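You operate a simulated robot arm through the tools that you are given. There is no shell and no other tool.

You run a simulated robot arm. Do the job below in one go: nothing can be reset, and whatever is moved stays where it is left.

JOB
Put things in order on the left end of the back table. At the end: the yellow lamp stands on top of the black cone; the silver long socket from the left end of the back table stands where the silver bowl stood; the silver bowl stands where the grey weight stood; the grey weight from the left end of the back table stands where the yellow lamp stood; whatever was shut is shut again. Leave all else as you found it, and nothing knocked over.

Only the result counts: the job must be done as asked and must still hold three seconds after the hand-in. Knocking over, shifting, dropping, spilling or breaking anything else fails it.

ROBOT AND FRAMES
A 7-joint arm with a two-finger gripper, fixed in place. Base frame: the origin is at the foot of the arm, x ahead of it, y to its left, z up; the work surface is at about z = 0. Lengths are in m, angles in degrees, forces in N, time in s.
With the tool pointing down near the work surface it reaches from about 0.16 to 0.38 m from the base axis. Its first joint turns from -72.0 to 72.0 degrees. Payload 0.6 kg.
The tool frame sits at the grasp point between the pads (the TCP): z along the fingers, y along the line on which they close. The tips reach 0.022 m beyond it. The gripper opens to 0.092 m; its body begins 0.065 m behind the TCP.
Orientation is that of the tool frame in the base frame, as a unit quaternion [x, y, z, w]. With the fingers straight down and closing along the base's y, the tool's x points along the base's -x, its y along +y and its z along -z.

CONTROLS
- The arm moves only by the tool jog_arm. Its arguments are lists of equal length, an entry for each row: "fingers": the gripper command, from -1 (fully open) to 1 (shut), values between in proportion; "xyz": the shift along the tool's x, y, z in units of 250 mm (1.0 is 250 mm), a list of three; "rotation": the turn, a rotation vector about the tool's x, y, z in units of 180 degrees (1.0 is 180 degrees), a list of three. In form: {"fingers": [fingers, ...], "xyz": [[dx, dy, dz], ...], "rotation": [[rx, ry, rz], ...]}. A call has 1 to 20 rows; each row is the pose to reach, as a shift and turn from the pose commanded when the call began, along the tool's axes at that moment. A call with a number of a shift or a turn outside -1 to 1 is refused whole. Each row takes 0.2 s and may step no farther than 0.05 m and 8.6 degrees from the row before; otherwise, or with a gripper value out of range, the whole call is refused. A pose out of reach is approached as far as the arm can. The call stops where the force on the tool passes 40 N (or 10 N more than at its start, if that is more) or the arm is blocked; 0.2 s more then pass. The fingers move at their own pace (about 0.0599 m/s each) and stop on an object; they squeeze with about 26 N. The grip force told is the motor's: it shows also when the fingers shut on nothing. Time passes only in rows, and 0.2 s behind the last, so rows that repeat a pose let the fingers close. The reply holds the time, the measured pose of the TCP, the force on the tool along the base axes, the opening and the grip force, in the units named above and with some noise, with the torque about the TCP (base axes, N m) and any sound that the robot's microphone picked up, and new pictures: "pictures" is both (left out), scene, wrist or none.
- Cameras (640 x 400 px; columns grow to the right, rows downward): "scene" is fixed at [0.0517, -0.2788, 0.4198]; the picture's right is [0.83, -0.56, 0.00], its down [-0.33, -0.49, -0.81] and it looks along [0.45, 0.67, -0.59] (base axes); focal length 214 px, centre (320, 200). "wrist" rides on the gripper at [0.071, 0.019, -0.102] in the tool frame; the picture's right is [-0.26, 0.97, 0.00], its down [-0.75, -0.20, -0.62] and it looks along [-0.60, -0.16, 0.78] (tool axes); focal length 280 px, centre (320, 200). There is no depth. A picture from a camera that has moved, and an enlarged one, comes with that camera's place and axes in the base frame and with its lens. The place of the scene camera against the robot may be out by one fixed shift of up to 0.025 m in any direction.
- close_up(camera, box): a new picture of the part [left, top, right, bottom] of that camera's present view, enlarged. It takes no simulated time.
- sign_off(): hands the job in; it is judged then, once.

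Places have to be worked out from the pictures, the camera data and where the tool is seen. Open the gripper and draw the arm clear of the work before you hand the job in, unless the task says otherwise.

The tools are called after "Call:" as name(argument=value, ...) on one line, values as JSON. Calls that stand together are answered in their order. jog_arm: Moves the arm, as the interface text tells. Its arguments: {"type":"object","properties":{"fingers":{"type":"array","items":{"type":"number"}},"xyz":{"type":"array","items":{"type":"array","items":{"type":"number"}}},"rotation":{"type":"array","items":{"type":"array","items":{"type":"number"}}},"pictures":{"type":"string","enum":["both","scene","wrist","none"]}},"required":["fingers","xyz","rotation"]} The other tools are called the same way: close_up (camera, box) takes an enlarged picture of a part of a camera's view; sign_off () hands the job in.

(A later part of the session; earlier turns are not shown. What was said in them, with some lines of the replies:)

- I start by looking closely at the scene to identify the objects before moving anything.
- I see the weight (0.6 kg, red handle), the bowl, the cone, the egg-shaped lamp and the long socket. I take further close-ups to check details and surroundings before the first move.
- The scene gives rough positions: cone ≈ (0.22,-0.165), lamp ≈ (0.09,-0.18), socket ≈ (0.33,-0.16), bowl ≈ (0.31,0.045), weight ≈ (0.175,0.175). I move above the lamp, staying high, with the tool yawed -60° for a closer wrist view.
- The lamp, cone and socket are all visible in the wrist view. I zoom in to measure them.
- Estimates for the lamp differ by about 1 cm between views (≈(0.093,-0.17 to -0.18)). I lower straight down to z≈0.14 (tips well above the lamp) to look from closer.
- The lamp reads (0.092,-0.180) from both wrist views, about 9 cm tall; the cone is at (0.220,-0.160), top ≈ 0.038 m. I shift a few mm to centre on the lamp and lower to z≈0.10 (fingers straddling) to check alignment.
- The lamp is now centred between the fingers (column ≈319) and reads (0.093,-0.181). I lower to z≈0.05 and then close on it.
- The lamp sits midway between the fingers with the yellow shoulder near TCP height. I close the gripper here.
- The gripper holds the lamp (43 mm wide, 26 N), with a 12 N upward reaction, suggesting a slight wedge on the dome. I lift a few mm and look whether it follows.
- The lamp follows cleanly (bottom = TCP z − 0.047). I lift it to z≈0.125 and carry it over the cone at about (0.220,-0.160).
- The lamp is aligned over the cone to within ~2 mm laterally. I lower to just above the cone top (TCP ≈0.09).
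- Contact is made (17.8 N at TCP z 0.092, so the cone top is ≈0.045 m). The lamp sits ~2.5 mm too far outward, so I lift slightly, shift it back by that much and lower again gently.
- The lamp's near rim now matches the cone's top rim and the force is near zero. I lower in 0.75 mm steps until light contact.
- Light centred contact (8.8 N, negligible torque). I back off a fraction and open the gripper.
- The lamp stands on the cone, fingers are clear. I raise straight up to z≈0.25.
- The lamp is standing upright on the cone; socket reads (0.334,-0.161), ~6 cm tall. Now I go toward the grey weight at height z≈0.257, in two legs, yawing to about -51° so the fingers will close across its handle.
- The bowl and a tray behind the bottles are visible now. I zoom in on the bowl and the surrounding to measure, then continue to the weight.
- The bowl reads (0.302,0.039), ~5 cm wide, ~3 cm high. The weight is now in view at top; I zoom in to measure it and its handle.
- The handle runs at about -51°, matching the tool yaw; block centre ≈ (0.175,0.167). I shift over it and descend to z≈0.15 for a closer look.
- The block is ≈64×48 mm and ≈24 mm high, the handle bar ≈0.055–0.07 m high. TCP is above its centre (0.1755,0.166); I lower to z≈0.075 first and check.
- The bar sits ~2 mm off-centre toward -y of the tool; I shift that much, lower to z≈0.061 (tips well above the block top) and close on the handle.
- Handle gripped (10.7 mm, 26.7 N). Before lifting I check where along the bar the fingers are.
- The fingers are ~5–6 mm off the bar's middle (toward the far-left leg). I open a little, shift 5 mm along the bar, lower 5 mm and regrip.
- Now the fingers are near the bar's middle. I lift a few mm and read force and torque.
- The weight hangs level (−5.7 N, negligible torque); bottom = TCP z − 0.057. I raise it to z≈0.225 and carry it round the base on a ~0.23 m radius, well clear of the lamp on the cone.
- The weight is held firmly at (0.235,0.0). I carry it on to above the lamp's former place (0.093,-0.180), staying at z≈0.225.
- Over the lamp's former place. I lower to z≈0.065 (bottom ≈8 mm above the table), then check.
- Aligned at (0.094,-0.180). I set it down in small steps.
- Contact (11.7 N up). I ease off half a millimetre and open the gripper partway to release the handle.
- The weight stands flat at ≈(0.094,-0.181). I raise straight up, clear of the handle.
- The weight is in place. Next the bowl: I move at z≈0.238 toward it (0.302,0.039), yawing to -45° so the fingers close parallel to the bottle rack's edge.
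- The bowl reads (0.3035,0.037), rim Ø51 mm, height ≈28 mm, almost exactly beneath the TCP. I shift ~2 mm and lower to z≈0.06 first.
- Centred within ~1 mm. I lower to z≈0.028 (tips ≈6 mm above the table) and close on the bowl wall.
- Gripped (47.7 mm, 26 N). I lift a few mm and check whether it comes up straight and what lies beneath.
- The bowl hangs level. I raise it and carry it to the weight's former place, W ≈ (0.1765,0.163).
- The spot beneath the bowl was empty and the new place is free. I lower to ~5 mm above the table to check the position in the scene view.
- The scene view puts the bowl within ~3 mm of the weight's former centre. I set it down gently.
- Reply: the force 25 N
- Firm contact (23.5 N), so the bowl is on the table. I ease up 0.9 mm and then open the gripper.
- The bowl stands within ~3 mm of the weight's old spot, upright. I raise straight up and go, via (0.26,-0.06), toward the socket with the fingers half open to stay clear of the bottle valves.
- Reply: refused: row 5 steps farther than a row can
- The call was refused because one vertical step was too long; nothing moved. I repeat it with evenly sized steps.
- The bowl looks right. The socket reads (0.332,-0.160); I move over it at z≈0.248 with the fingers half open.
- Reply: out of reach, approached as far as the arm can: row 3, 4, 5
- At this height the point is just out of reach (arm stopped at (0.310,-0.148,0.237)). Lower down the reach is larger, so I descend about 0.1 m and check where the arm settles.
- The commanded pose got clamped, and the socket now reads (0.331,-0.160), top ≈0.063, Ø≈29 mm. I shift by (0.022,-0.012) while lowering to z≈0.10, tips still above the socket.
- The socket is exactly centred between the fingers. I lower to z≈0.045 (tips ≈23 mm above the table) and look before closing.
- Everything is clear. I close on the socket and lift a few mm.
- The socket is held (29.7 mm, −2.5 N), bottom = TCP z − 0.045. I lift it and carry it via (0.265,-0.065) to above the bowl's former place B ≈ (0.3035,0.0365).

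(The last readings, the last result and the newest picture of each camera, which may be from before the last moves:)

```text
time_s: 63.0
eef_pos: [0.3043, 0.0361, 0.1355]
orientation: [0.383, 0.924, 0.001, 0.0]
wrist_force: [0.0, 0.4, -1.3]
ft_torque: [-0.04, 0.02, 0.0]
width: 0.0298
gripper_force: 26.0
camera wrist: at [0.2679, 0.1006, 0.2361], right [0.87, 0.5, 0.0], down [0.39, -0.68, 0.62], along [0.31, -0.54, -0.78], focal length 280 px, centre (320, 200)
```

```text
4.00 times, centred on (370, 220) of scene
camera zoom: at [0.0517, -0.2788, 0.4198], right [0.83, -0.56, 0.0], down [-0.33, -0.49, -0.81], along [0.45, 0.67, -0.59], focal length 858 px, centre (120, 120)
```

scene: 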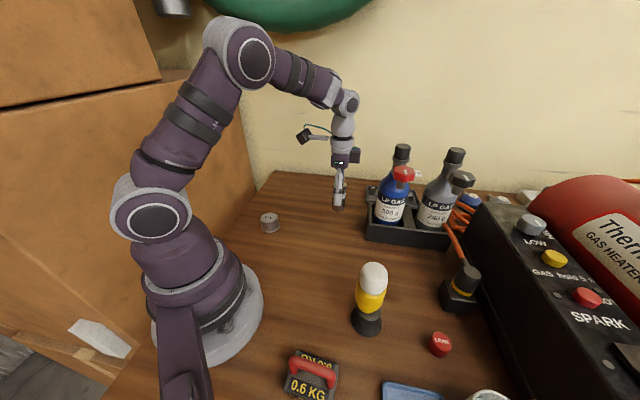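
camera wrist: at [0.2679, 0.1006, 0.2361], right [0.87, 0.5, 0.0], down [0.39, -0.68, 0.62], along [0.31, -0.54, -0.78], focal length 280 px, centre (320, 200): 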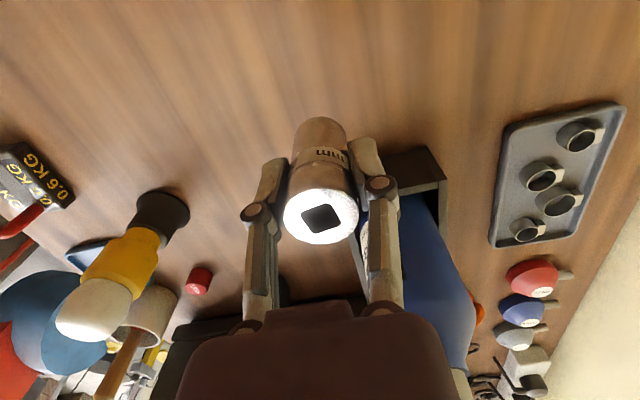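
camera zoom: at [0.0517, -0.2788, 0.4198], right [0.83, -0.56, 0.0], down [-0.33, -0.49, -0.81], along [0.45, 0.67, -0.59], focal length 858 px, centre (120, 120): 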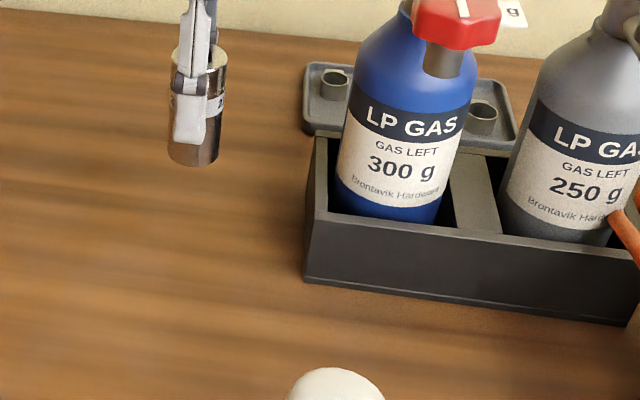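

Over the bowl's former place. I lower to ~5 mm above the table and compare with the bowl's original place in the scene view.

Call:
jog_arm(fingers=[1, 1, 1, 1, 1, 1], xyz=[[0, 0, 0.1], [0, 0, 0.2], [0, 0, 0.28], [0, 0, 0.33], [0, 0, 0.342], [0, 0, 0.342]], rotation=[[0, 0, 0], [0, 0, 0], [0, 0, 0], [0, 0, 0], [0, 0, 0], [0, 0, 0]])

Call:
close_up(camera="scene", box=[230, 180, 390, 280])

```text
time_s: 64.4
eef_pos: [0.3038, 0.0364, 0.0503]
orientation: [0.382, 0.924, -0.001, 0.0]
wrist_force: [-0.5, -0.2, -2.3]
ft_torque: [-0.01, 0.02, 0.01]
width: 0.0298
gripper_force: 26.3
camera wrist: at [0.2666, 0.1003, 0.1516], right [0.87, 0.5, 0.0], down [0.39, -0.68, 0.62], along [0.31, -0.54, -0.78], focal length 280 px, centre (320, 200)
```

scene: 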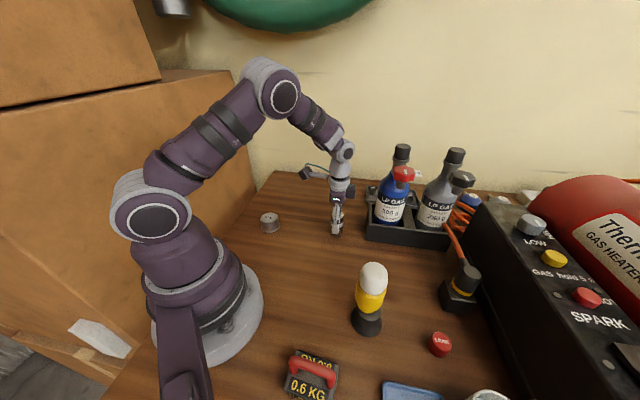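
wrist: 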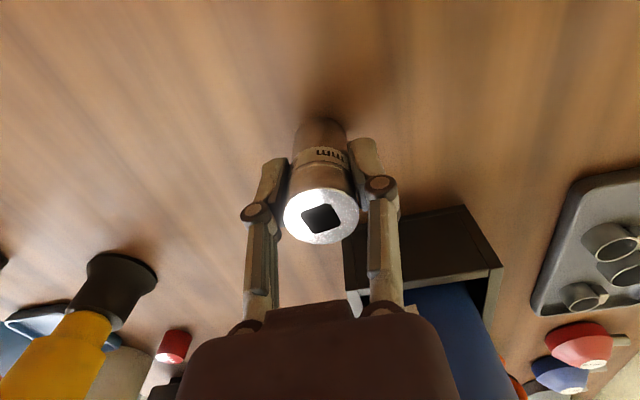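

```text
4.00 times, centred on (310, 230) of scene
camera zoom: at [0.0517, -0.2788, 0.4198], right [0.83, -0.56, 0.0], down [-0.33, -0.49, -0.81], along [0.45, 0.67, -0.59], focal length 858 px, centre (360, 80)
```

zoom: 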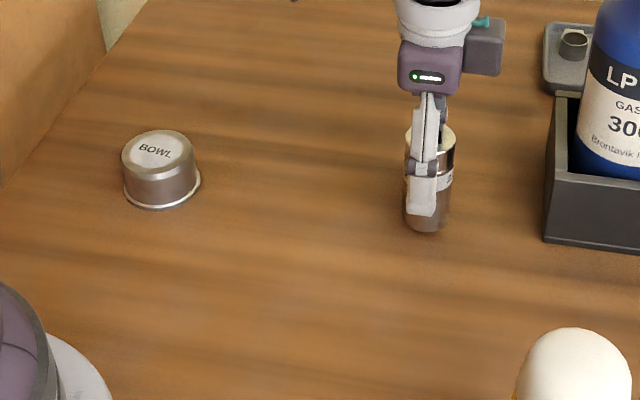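

The socket's base is within ~1–2 mm of the bowl's old centre. I set it down in small steps.

Call:
jog_arm(fingers=[1, 1, 1, 1], xyz=[[0, 0, 0.01], [0, 0, 0.016], [0, 0, 0.02], [0, 0, 0.02]], rotation=[[0, 0, 0], [0, 0, 0], [0, 0, 0], [0, 0, 0]], pictures="none")

```text
time_s: 65.4
eef_pos: [0.3033, 0.036, 0.0456]
orientation: [0.383, 0.924, 0.001, 0.0]
wrist_force: [0.5, -0.2, -1.9]
ft_torque: [0.02, -0.04, 0.01]
width: 0.0297
gripper_force: 26.0
```

Still hanging free (−1.9 N). I lower another 0.8 mm.

Call:
jog_arm(fingers=[1, 1, 1], xyz=[[0, 0, 0.0015], [0, 0, 0.0032], [0, 0, 0.0032]], rotation=[[0, 0, 0], [0, 0, 0], [0, 0, 0]], pictures="none")

```text
time_s: 66.2
eef_pos: [0.3031, 0.0371, 0.0447]
orientation: [0.383, 0.924, 0.001, 0.002]
wrist_force: [-1.1, 0.7, 20.7]
ft_torque: [0.01, -0.02, 0.02]
width: 0.0299
gripper_force: 26.0
```

Contact (20.7 N, no torque). I ease off ~0.7 mm and open the fingers partly.

Call:
jog_arm(fingers=[1, 1, 0.3, 0.0, -0.3, -0.4, -0.4], xyz=[[0, 0, -0.0025], [0, 0, -0.0025], [0, 0, -0.0025], [0, 0, -0.0025], [0, 0, -0.0025], [0, 0, -0.0025], [0, 0, -0.0025]], rotation=[[0, 0, 0], [0, 0, 0], [0, 0, 0], [0, 0, 0], [0, 0, 0], [0, 0, 0], [0, 0, 0]])

Call:
close_up(camera="scene", box=[230, 180, 390, 280])

Call:
close_up(camera="wrist", box=[220, 80, 460, 260])

```text
time_s: 67.8
eef_pos: [0.3031, 0.0365, 0.0443]
orientation: [0.382, 0.924, 0.0, 0.0]
wrist_force: [0.0, -0.7, 0.2]
ft_torque: [0.0, 0.01, -0.03]
width: 0.0642
gripper_force: 0.0
camera wrist: at [0.2662, 0.1003, 0.1461], right [0.87, 0.5, 0.0], down [0.39, -0.68, 0.62], along [0.31, -0.54, -0.78], focal length 280 px, centre (320, 200)
```

scene: 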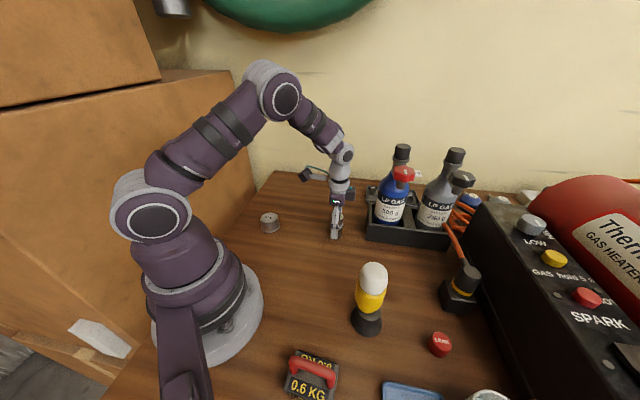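
wrist: 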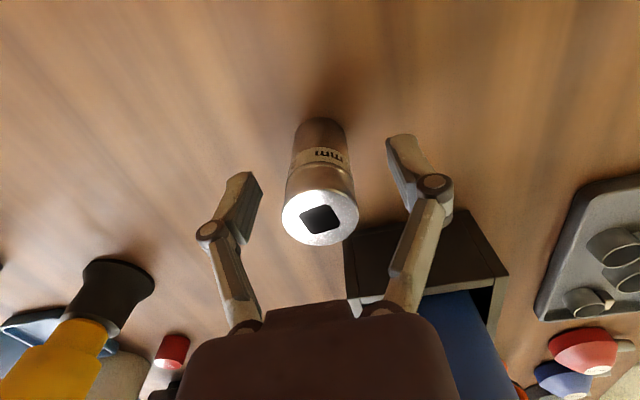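

```text
4.00 times, centred on (310, 230) of scene
camera zoom: at [0.0517, -0.2788, 0.4198], right [0.83, -0.56, 0.0], down [-0.33, -0.49, -0.81], along [0.45, 0.67, -0.59], focal length 858 px, centre (360, 80)
```

zoom: 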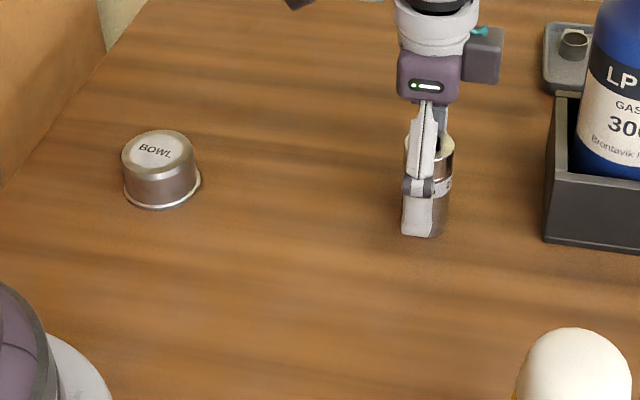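

```text
2.22 times, centred on (340, 170) of wrist
camera zoom: at [0.2662, 0.1003, 0.1461], right [0.87, 0.5, 0.0], down [0.39, -0.68, 0.62], along [0.31, -0.54, -0.78], focal length 623 px, centre (276, 267)
```

zoom: 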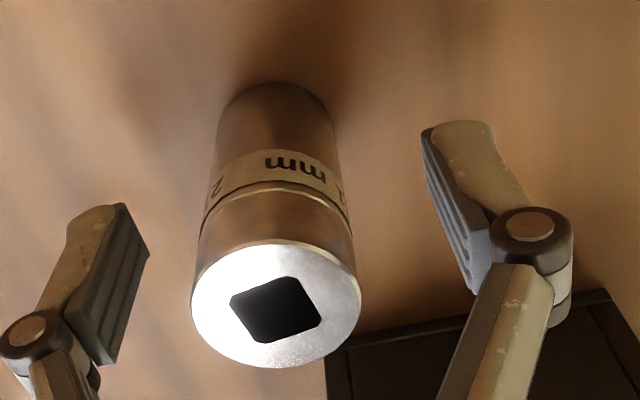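

The socket stands free. I raise straight up to z≈0.245.

Call:
jog_arm(fingers=[-0.4, -0.4, -0.6, -0.8, -1, -1, -1], xyz=[[0, 0, -0.1], [0, 0, -0.24], [0, 0, -0.38], [0, 0, -0.52], [0, 0, -0.66], [0, 0, -0.8], [0, 0, -0.8]], rotation=[[0, 0, 0], [0, 0, 0], [0, 0, 0], [0, 0, 0], [0, 0, 0], [0, 0, 0], [0, 0, 0]])

Call:
close_up(camera="scene", box=[230, 180, 390, 280])

```text
time_s: 69.4
eef_pos: [0.3026, 0.0361, 0.2455]
orientation: [0.383, 0.924, 0.0, -0.001]
wrist_force: [0.1, 1.0, 0.1]
ft_torque: [0.02, -0.01, -0.03]
width: 0.0919
gripper_force: 0.1
camera wrist: at [0.2661, 0.0991, 0.3458], right [0.87, 0.5, 0.0], down [0.39, -0.68, 0.62], along [0.31, -0.54, -0.78], focal length 280 px, centre (320, 200)
```

scene: 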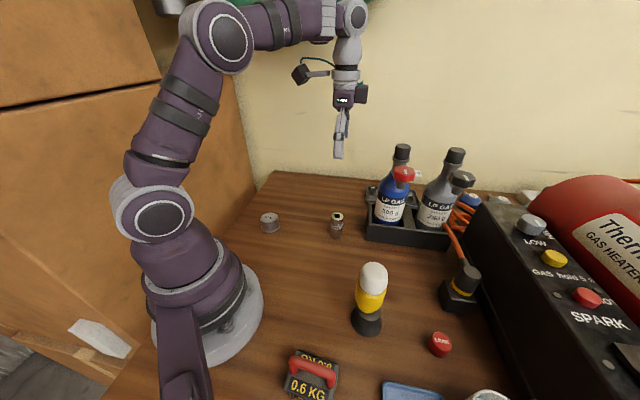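
wrist: 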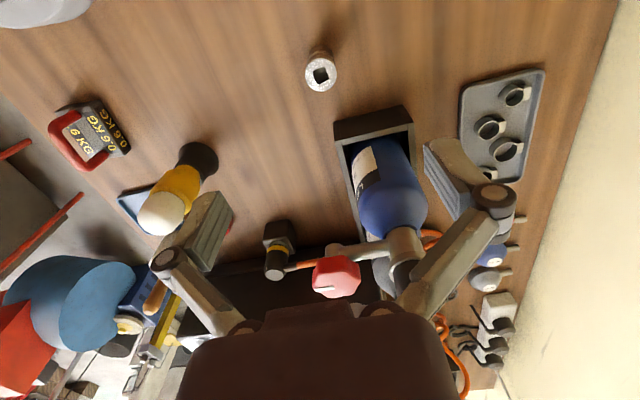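

```text
4.00 times, centred on (310, 230) of scene
camera zoom: at [0.0517, -0.2788, 0.4198], right [0.83, -0.56, 0.0], down [-0.33, -0.49, -0.81], along [0.45, 0.67, -0.59], focal length 858 px, centre (360, 80)
```

zoom: 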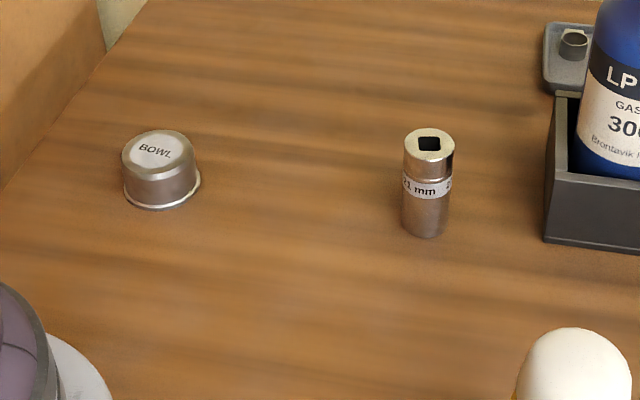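

All three look right. Finally I return the camera to the very pose from which I first measured the lamp, to check that the weight stands at the lamp's old spot.

Call:
jog_arm(fingers=[-1, -1, -1, -1, -1], xyz=[[-0.001, -0.15, 0], [-0.001, -0.3, 0], [-0.002, -0.45, 0], [-0.002, -0.593, 0], [-0.002, -0.593, 0]], rotation=[[0, 0, 0.01], [0, 0, 0.02], [0, 0, 0.03], [0, 0, 0.0417], [0, 0, 0.0417]], pictures="none")

Call:
jog_arm(fingers=[-1, -1, -1, -1, -1], xyz=[[-0.02, -0.147, -0.009], [-0.04, -0.294, -0.017], [-0.059, -0.441, -0.026], [-0.079, -0.588, -0.035], [-0.079, -0.588, -0.035]], rotation=[[0, 0, 0.01], [0, 0, 0.02], [0, 0, 0.03], [0, 0, 0.0417], [0, 0, 0.0417]])

Call:
close_up(camera="wrist", box=[260, 20, 420, 120])

Call:
close_up(camera="wrist", box=[390, 30, 582, 150])

```text
time_s: 70.6
eef_pos: [0.1977, -0.0685, 0.2453]
orientation: [0.442, 0.897, 0.0, 0.001]
wrist_force: [0.1, 0.2, -0.1]
ft_torque: [0.0, 0.0, 0.0]
width: 0.0922
gripper_force: 0.1
```

```text
time_s: 71.8
eef_pos: [0.0925, -0.1732, 0.2562]
orientation: [0.5, 0.866, 0.0, 0.0]
wrist_force: [-0.7, 0.2, 0.4]
ft_torque: [-0.02, -0.01, 0.01]
width: 0.092
gripper_force: 0.1
camera wrist: at [0.0743, -0.1029, 0.3567], right [0.97, 0.25, 0.0], down [0.2, -0.76, 0.62], along [0.16, -0.6, -0.78], focal length 280 px, centre (320, 200)
```

scene: 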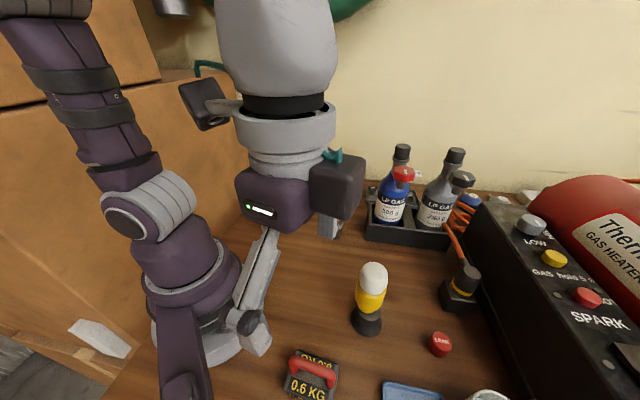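
wrist: 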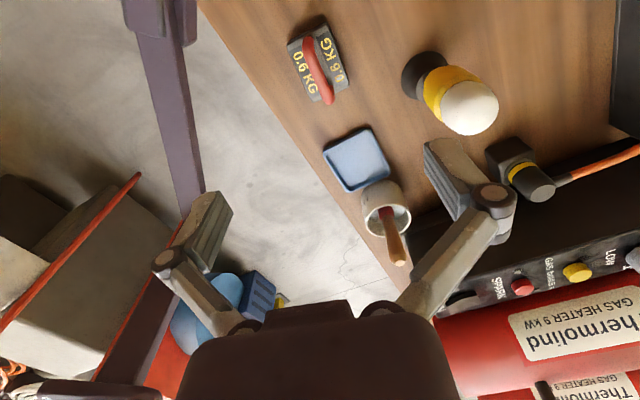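

```text
4.00 times, centred on (340, 70) of wrist
camera zoom: at [0.0743, -0.1029, 0.3567], right [0.97, 0.25, 0.0], down [0.2, -0.76, 0.62], along [0.16, -0.6, -0.78], focal length 1122 px, centre (240, 720)
```

zoom: 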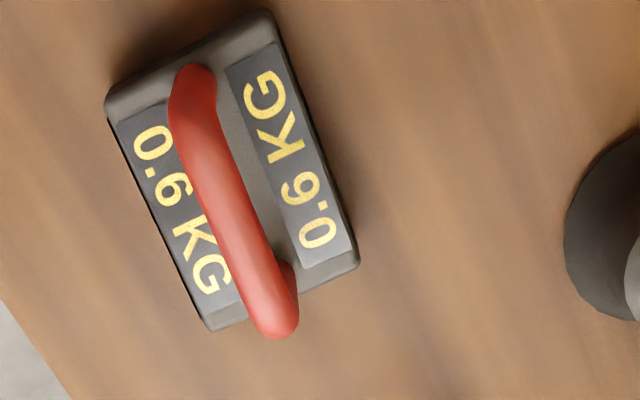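

```text
3.33 times, centred on (486, 90) of wrist
camera zoom: at [0.0743, -0.1029, 0.3567], right [0.97, 0.25, 0.0], down [0.2, -0.76, 0.62], along [0.16, -0.6, -0.78], focal length 935 px, centre (-233, 567)
```

zoom: 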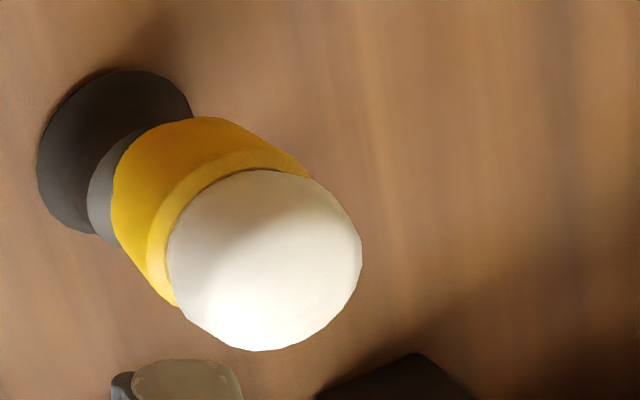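

The weight sits within ~2 mm of the lamp's old centre and the cone has not moved. I also want a side view of the lamp on the cone to judge its centring, so I move back to (0.187,-0.037) and lower to z≈0.12, looking toward it.

Call:
jog_arm(fingers=[-1, -1, -1, -1, -1, -1, -1, -1, -1, -1], xyz=[[0.058, 0.119, 0], [0.116, 0.238, 0], [0.173, 0.357, 0], [0.231, 0.476, 0], [0.289, 0.595, 0], [0.289, 0.595, 0.14], [0.289, 0.595, 0.28], [0.289, 0.595, 0.42], [0.289, 0.595, 0.55], [0.289, 0.595, 0.55]], rotation=[[0, 0, 0], [0, 0, 0], [0, 0, 0], [0, 0, 0], [0, 0, 0], [0, 0, 0], [0, 0, 0], [0, 0, 0], [0, 0, 0], [0, 0, 0]])

Call:
close_up(camera="wrist", box=[240, 80, 400, 220])

Call:
close_up(camera="scene", box=[320, 250, 416, 345])

```text
time_s: 74.0
eef_pos: [0.1876, -0.037, 0.1168]
orientation: [0.5, 0.866, 0.0, 0.0]
wrist_force: [0.0, 0.2, -0.1]
ft_torque: [0.02, 0.02, 0.02]
width: 0.0921
gripper_force: 0.0
camera wrist: at [0.1682, 0.0344, 0.2169], right [0.97, 0.26, 0.0], down [0.2, -0.75, 0.62], along [0.16, -0.6, -0.78], focal length 280 px, centre (320, 200)
```

scene: 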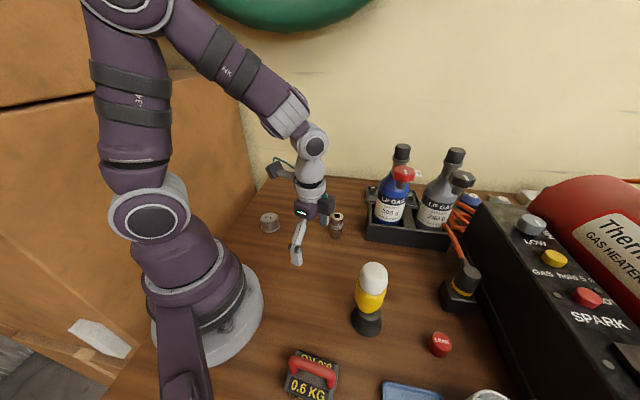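
wrist: 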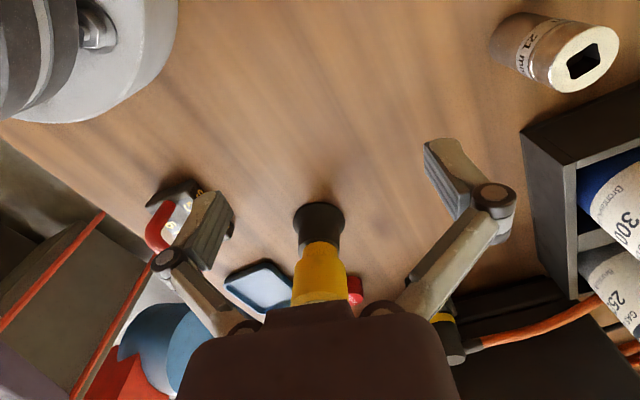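

```text
2.86 times, centred on (320, 150) of wrist
camera zoom: at [0.1682, 0.0344, 0.2169], right [0.97, 0.26, 0.0], down [0.2, -0.75, 0.62], along [0.16, -0.6, -0.78], focal length 801 px, centre (320, 343)
```

zoom: 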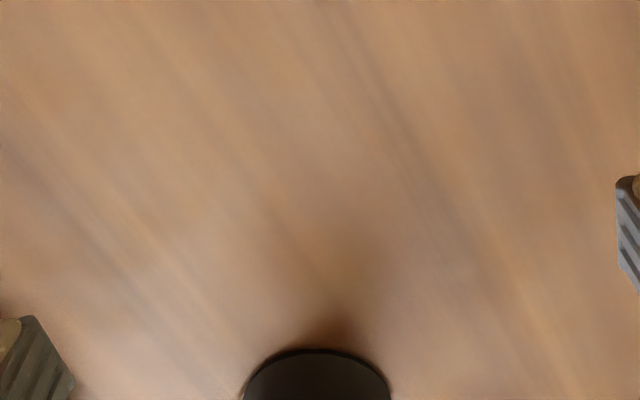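

```text
4.21 times, centred on (368, 298) of scene
camera zoom: at [0.0517, -0.2788, 0.4198], right [0.83, -0.56, 0.0], down [-0.33, -0.49, -0.81], along [0.45, 0.67, -0.59], focal length 903 px, centre (118, -210)
```

zoom: 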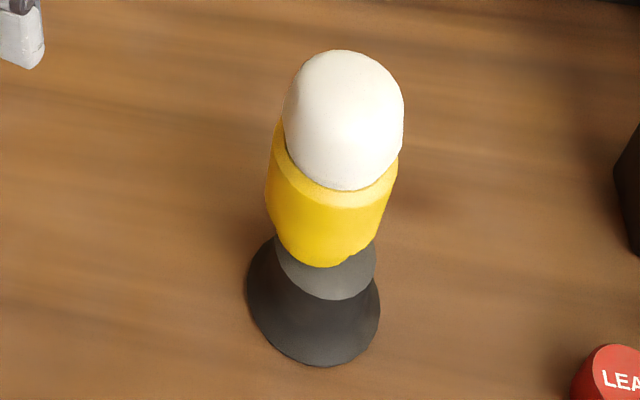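

Call:
close_up(camera="wrist", box=[256, 190, 384, 310])

Call:
close_up(camera="scene", box=[344, 285, 392, 340])

```text
3.33 times, centred on (320, 250) of wrist
camera zoom: at [0.1682, 0.0344, 0.2169], right [0.97, 0.26, 0.0], down [0.2, -0.75, 0.62], along [0.16, -0.6, -0.78], focal length 935 px, centre (320, 33)
```

zoom: 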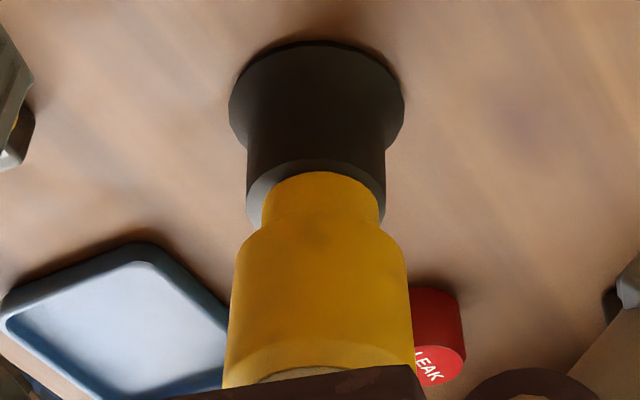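

```text
7.27 times, centred on (368, 312) of scene
camera zoom: at [0.0517, -0.2788, 0.4198], right [0.83, -0.56, 0.0], down [-0.33, -0.49, -0.81], along [0.45, 0.67, -0.59], focal length 1560 px, centre (-29, -618)
```

zoom: 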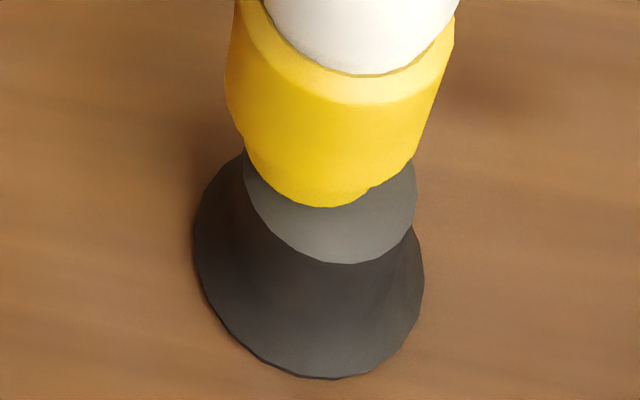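

Call:
close_up(camera="wrist", box=[296, 205, 344, 250])

Call:
close_up(camera="scene", box=[352, 300, 384, 325])

```text
8.89 times, centred on (320, 228) of wrist
camera zoom: at [0.1682, 0.0344, 0.2169], right [0.97, 0.26, 0.0], down [0.2, -0.75, 0.62], along [0.16, -0.6, -0.78], focal length 2492 px, centre (320, -44)
```

zoom: 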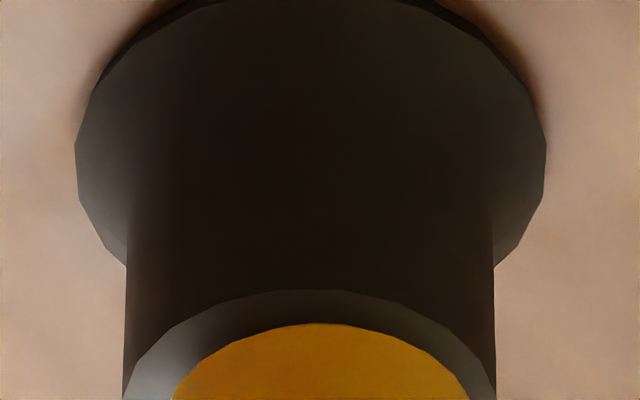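

```text
16.00 times, centred on (368, 312) of scene
camera zoom: at [0.0517, -0.2788, 0.4198], right [0.83, -0.56, 0.0], down [-0.33, -0.49, -0.81], along [0.45, 0.67, -0.59], focal length 3432 px, centre (-448, -1600)
```

zoom: 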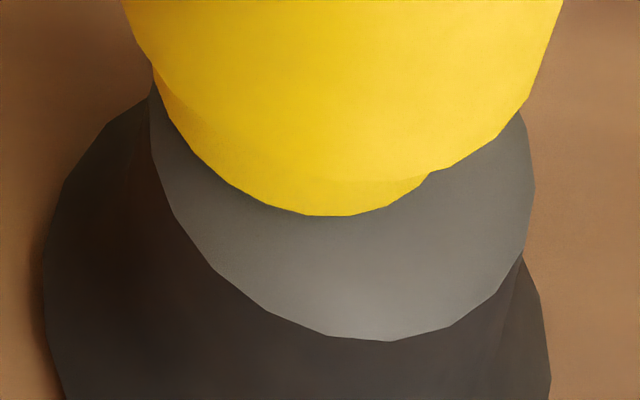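

The views agree that the lamp stands upright but ~6 mm off the cone's axis toward +y. It is stable, but I will recentre it carefully: go up, return above it at the pose where I released it.

Call:
jog_arm(fingers=[-1, -1, -1, -1, -1, -1, -1, -1, -1], xyz=[[0, 0, -0.14], [0, 0, -0.28], [0, 0, -0.42], [0, 0, -0.552], [-0.12, -0.032, -0.552], [-0.241, -0.065, -0.552], [-0.362, -0.097, -0.552], [-0.482, -0.129, -0.552], [-0.482, -0.129, -0.552]], rotation=[[0, 0, 0], [0, 0, 0], [0, 0, 0], [0, 0, 0], [0, 0, 0], [0, 0, 0], [0, 0, 0], [0, 0, 0], [0, 0, 0]])

Call:
close_up(camera="wrist", box=[256, 0, 384, 110])

```text
time_s: 76.0
eef_pos: [0.2187, -0.1575, 0.2561]
orientation: [0.5, 0.866, 0.0, 0.0]
wrist_force: [0.1, -0.2, 0.1]
ft_torque: [0.01, 0.0, -0.01]
width: 0.0919
gripper_force: 0.0
camera wrist: at [0.2007, -0.0867, 0.3574], right [0.97, 0.26, 0.0], down [0.2, -0.75, 0.62], along [0.16, -0.6, -0.78], focal length 280 px, centre (320, 200)
```

scene: 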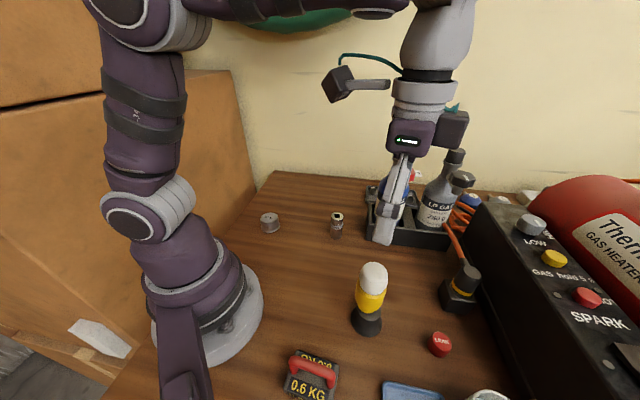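
wrist: 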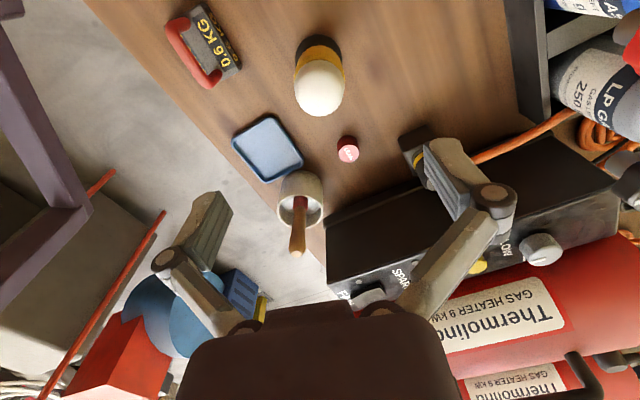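

```text
3.64 times, centred on (320, 55) of wrist
camera zoom: at [0.2007, -0.0867, 0.3574], right [0.97, 0.26, 0.0], down [0.2, -0.75, 0.62], along [0.16, -0.6, -0.78], focal length 1020 px, centre (320, 727)
```

zoom: 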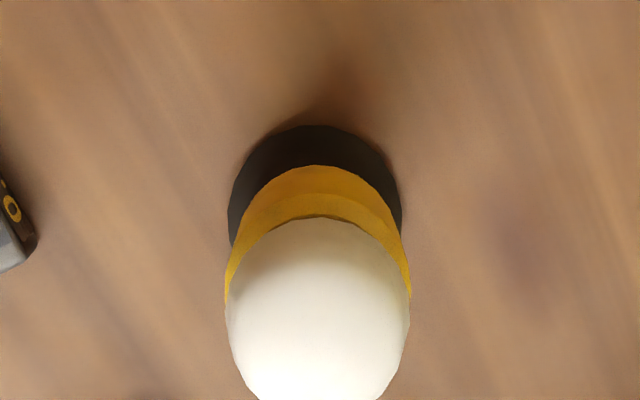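

Seen from straight above, the lamp is upright and only ~4 mm off the cone's axis, well inside the cone's top and stable, so I leave it untouched. I draw the arm up and back to a clear pose and take a final look.

Call:
jog_arm(fingers=[-1, -1, -1, -1, -1, -1], xyz=[[0, 0, -0.1], [0.07, -0.004, -0.16], [0.14, -0.009, -0.2], [0.21, -0.013, -0.22], [0.288, -0.018, -0.22], [0.288, -0.018, -0.22]], rotation=[[0, 0, 0], [0, 0, 0], [0, 0, 0], [0, 0, 0], [0, 0, 0], [0, 0, 0]])

Call:
close_up(camera="scene", box=[230, 180, 390, 280])

Call:
close_up(camera="scene", box=[280, 250, 472, 400])

Call:
close_up(camera="scene", box=[350, 140, 510, 320])

```text
time_s: 77.4
eef_pos: [0.1803, -0.0956, 0.3095]
orientation: [0.5, 0.866, 0.0, 0.001]
wrist_force: [-0.4, 0.1, -0.4]
ft_torque: [0.0, 0.01, -0.04]
width: 0.0921
gripper_force: 0.0
camera wrist: at [0.1608, -0.0242, 0.4109], right [0.97, 0.26, 0.0], down [0.2, -0.75, 0.62], along [0.16, -0.6, -0.78], focal length 280 px, centre (320, 200)
```

scene: 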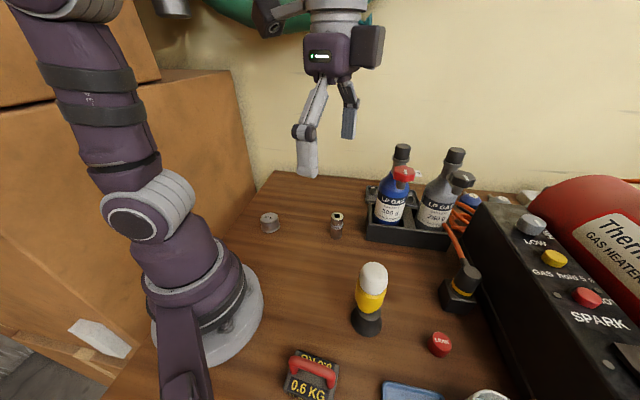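
wrist: 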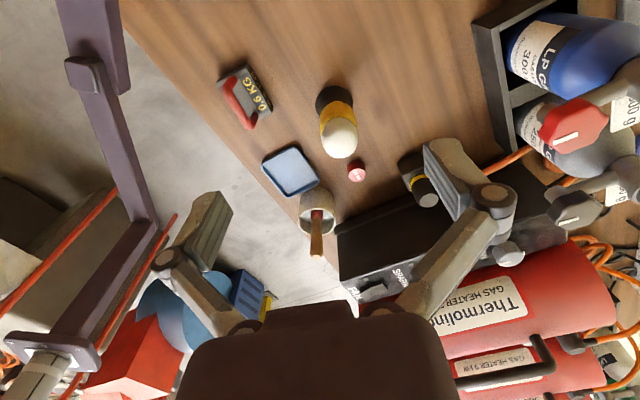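

```text
4.00 times, centred on (310, 230) of scene
camera zoom: at [0.0517, -0.2788, 0.4198], right [0.83, -0.56, 0.0], down [-0.33, -0.49, -0.81], along [0.45, 0.67, -0.59], focal length 858 px, centre (360, 80)
```

zoom: 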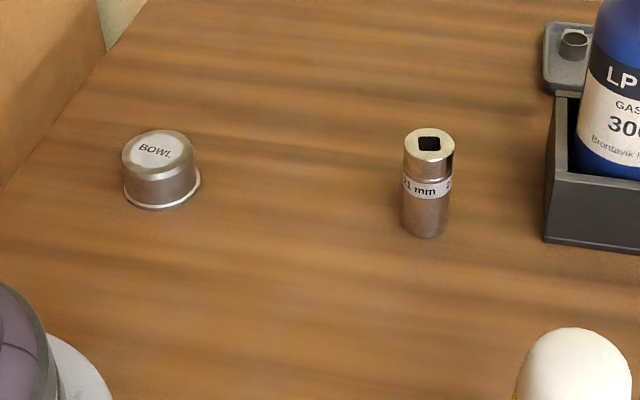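

```text
2.67 times, centred on (376, 325) of scene
camera zoom: at [0.0517, -0.2788, 0.4198], right [0.83, -0.56, 0.0], down [-0.33, -0.49, -0.81], along [0.45, 0.67, -0.59], focal length 572 px, centre (171, -133)
```

zoom: 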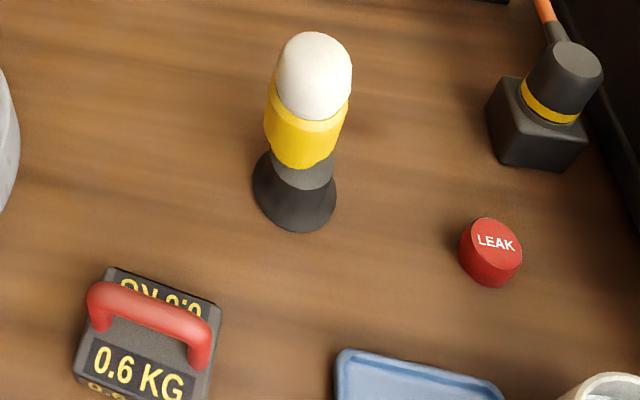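

```text
2.22 times, centred on (430, 230) of scene
camera zoom: at [0.0517, -0.2788, 0.4198], right [0.83, -0.56, 0.0], down [-0.33, -0.49, -0.81], along [0.45, 0.67, -0.59], focal length 477 px, centre (76, 133)
```

zoom: 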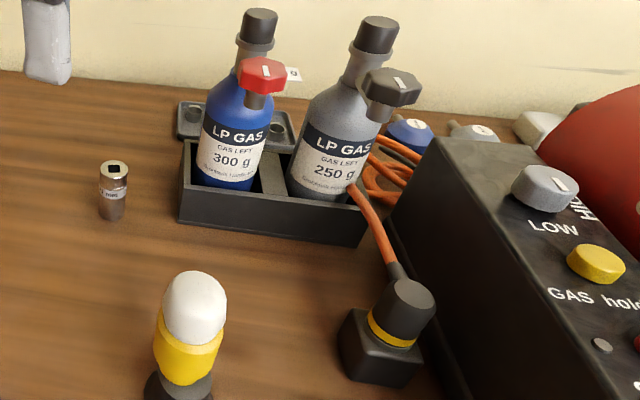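

The final views show the lamp upright on the cone, the weight at the lamp's old place, the bowl at the weight's and the socket at the bowl's. The other things look undisturbed, nothing had to be opened, and the arm is clear with the gripper open, so I hand in.

Call:
sign_off()

```text
The job is handed in.
```

I handed the job in with all four things standing where you asked. No verdict came back, so these results are from my own camera measurements:

| Thing | Where it stands now | Offset from target |
|---|---|---|
| Yellow lamp | Upright on top of the black cone | About 4–7 mm off the cone's centre |
| Grey weight | Where the lamp stood | About 2 mm |
| Silver bowl | Where the weight stood | About 2–3 mm |
| Silver long socket | Where the bowl stood | About 1–2 mm |

I noticed the lamp was off-centre and left it. It had stood still for about a minute, and gripping it again risked knocking it over.

Nothing needed opening, so there was nothing to shut again. In the last pictures everything else looked as I found it. The gripper is open and the arm is drawn clear.
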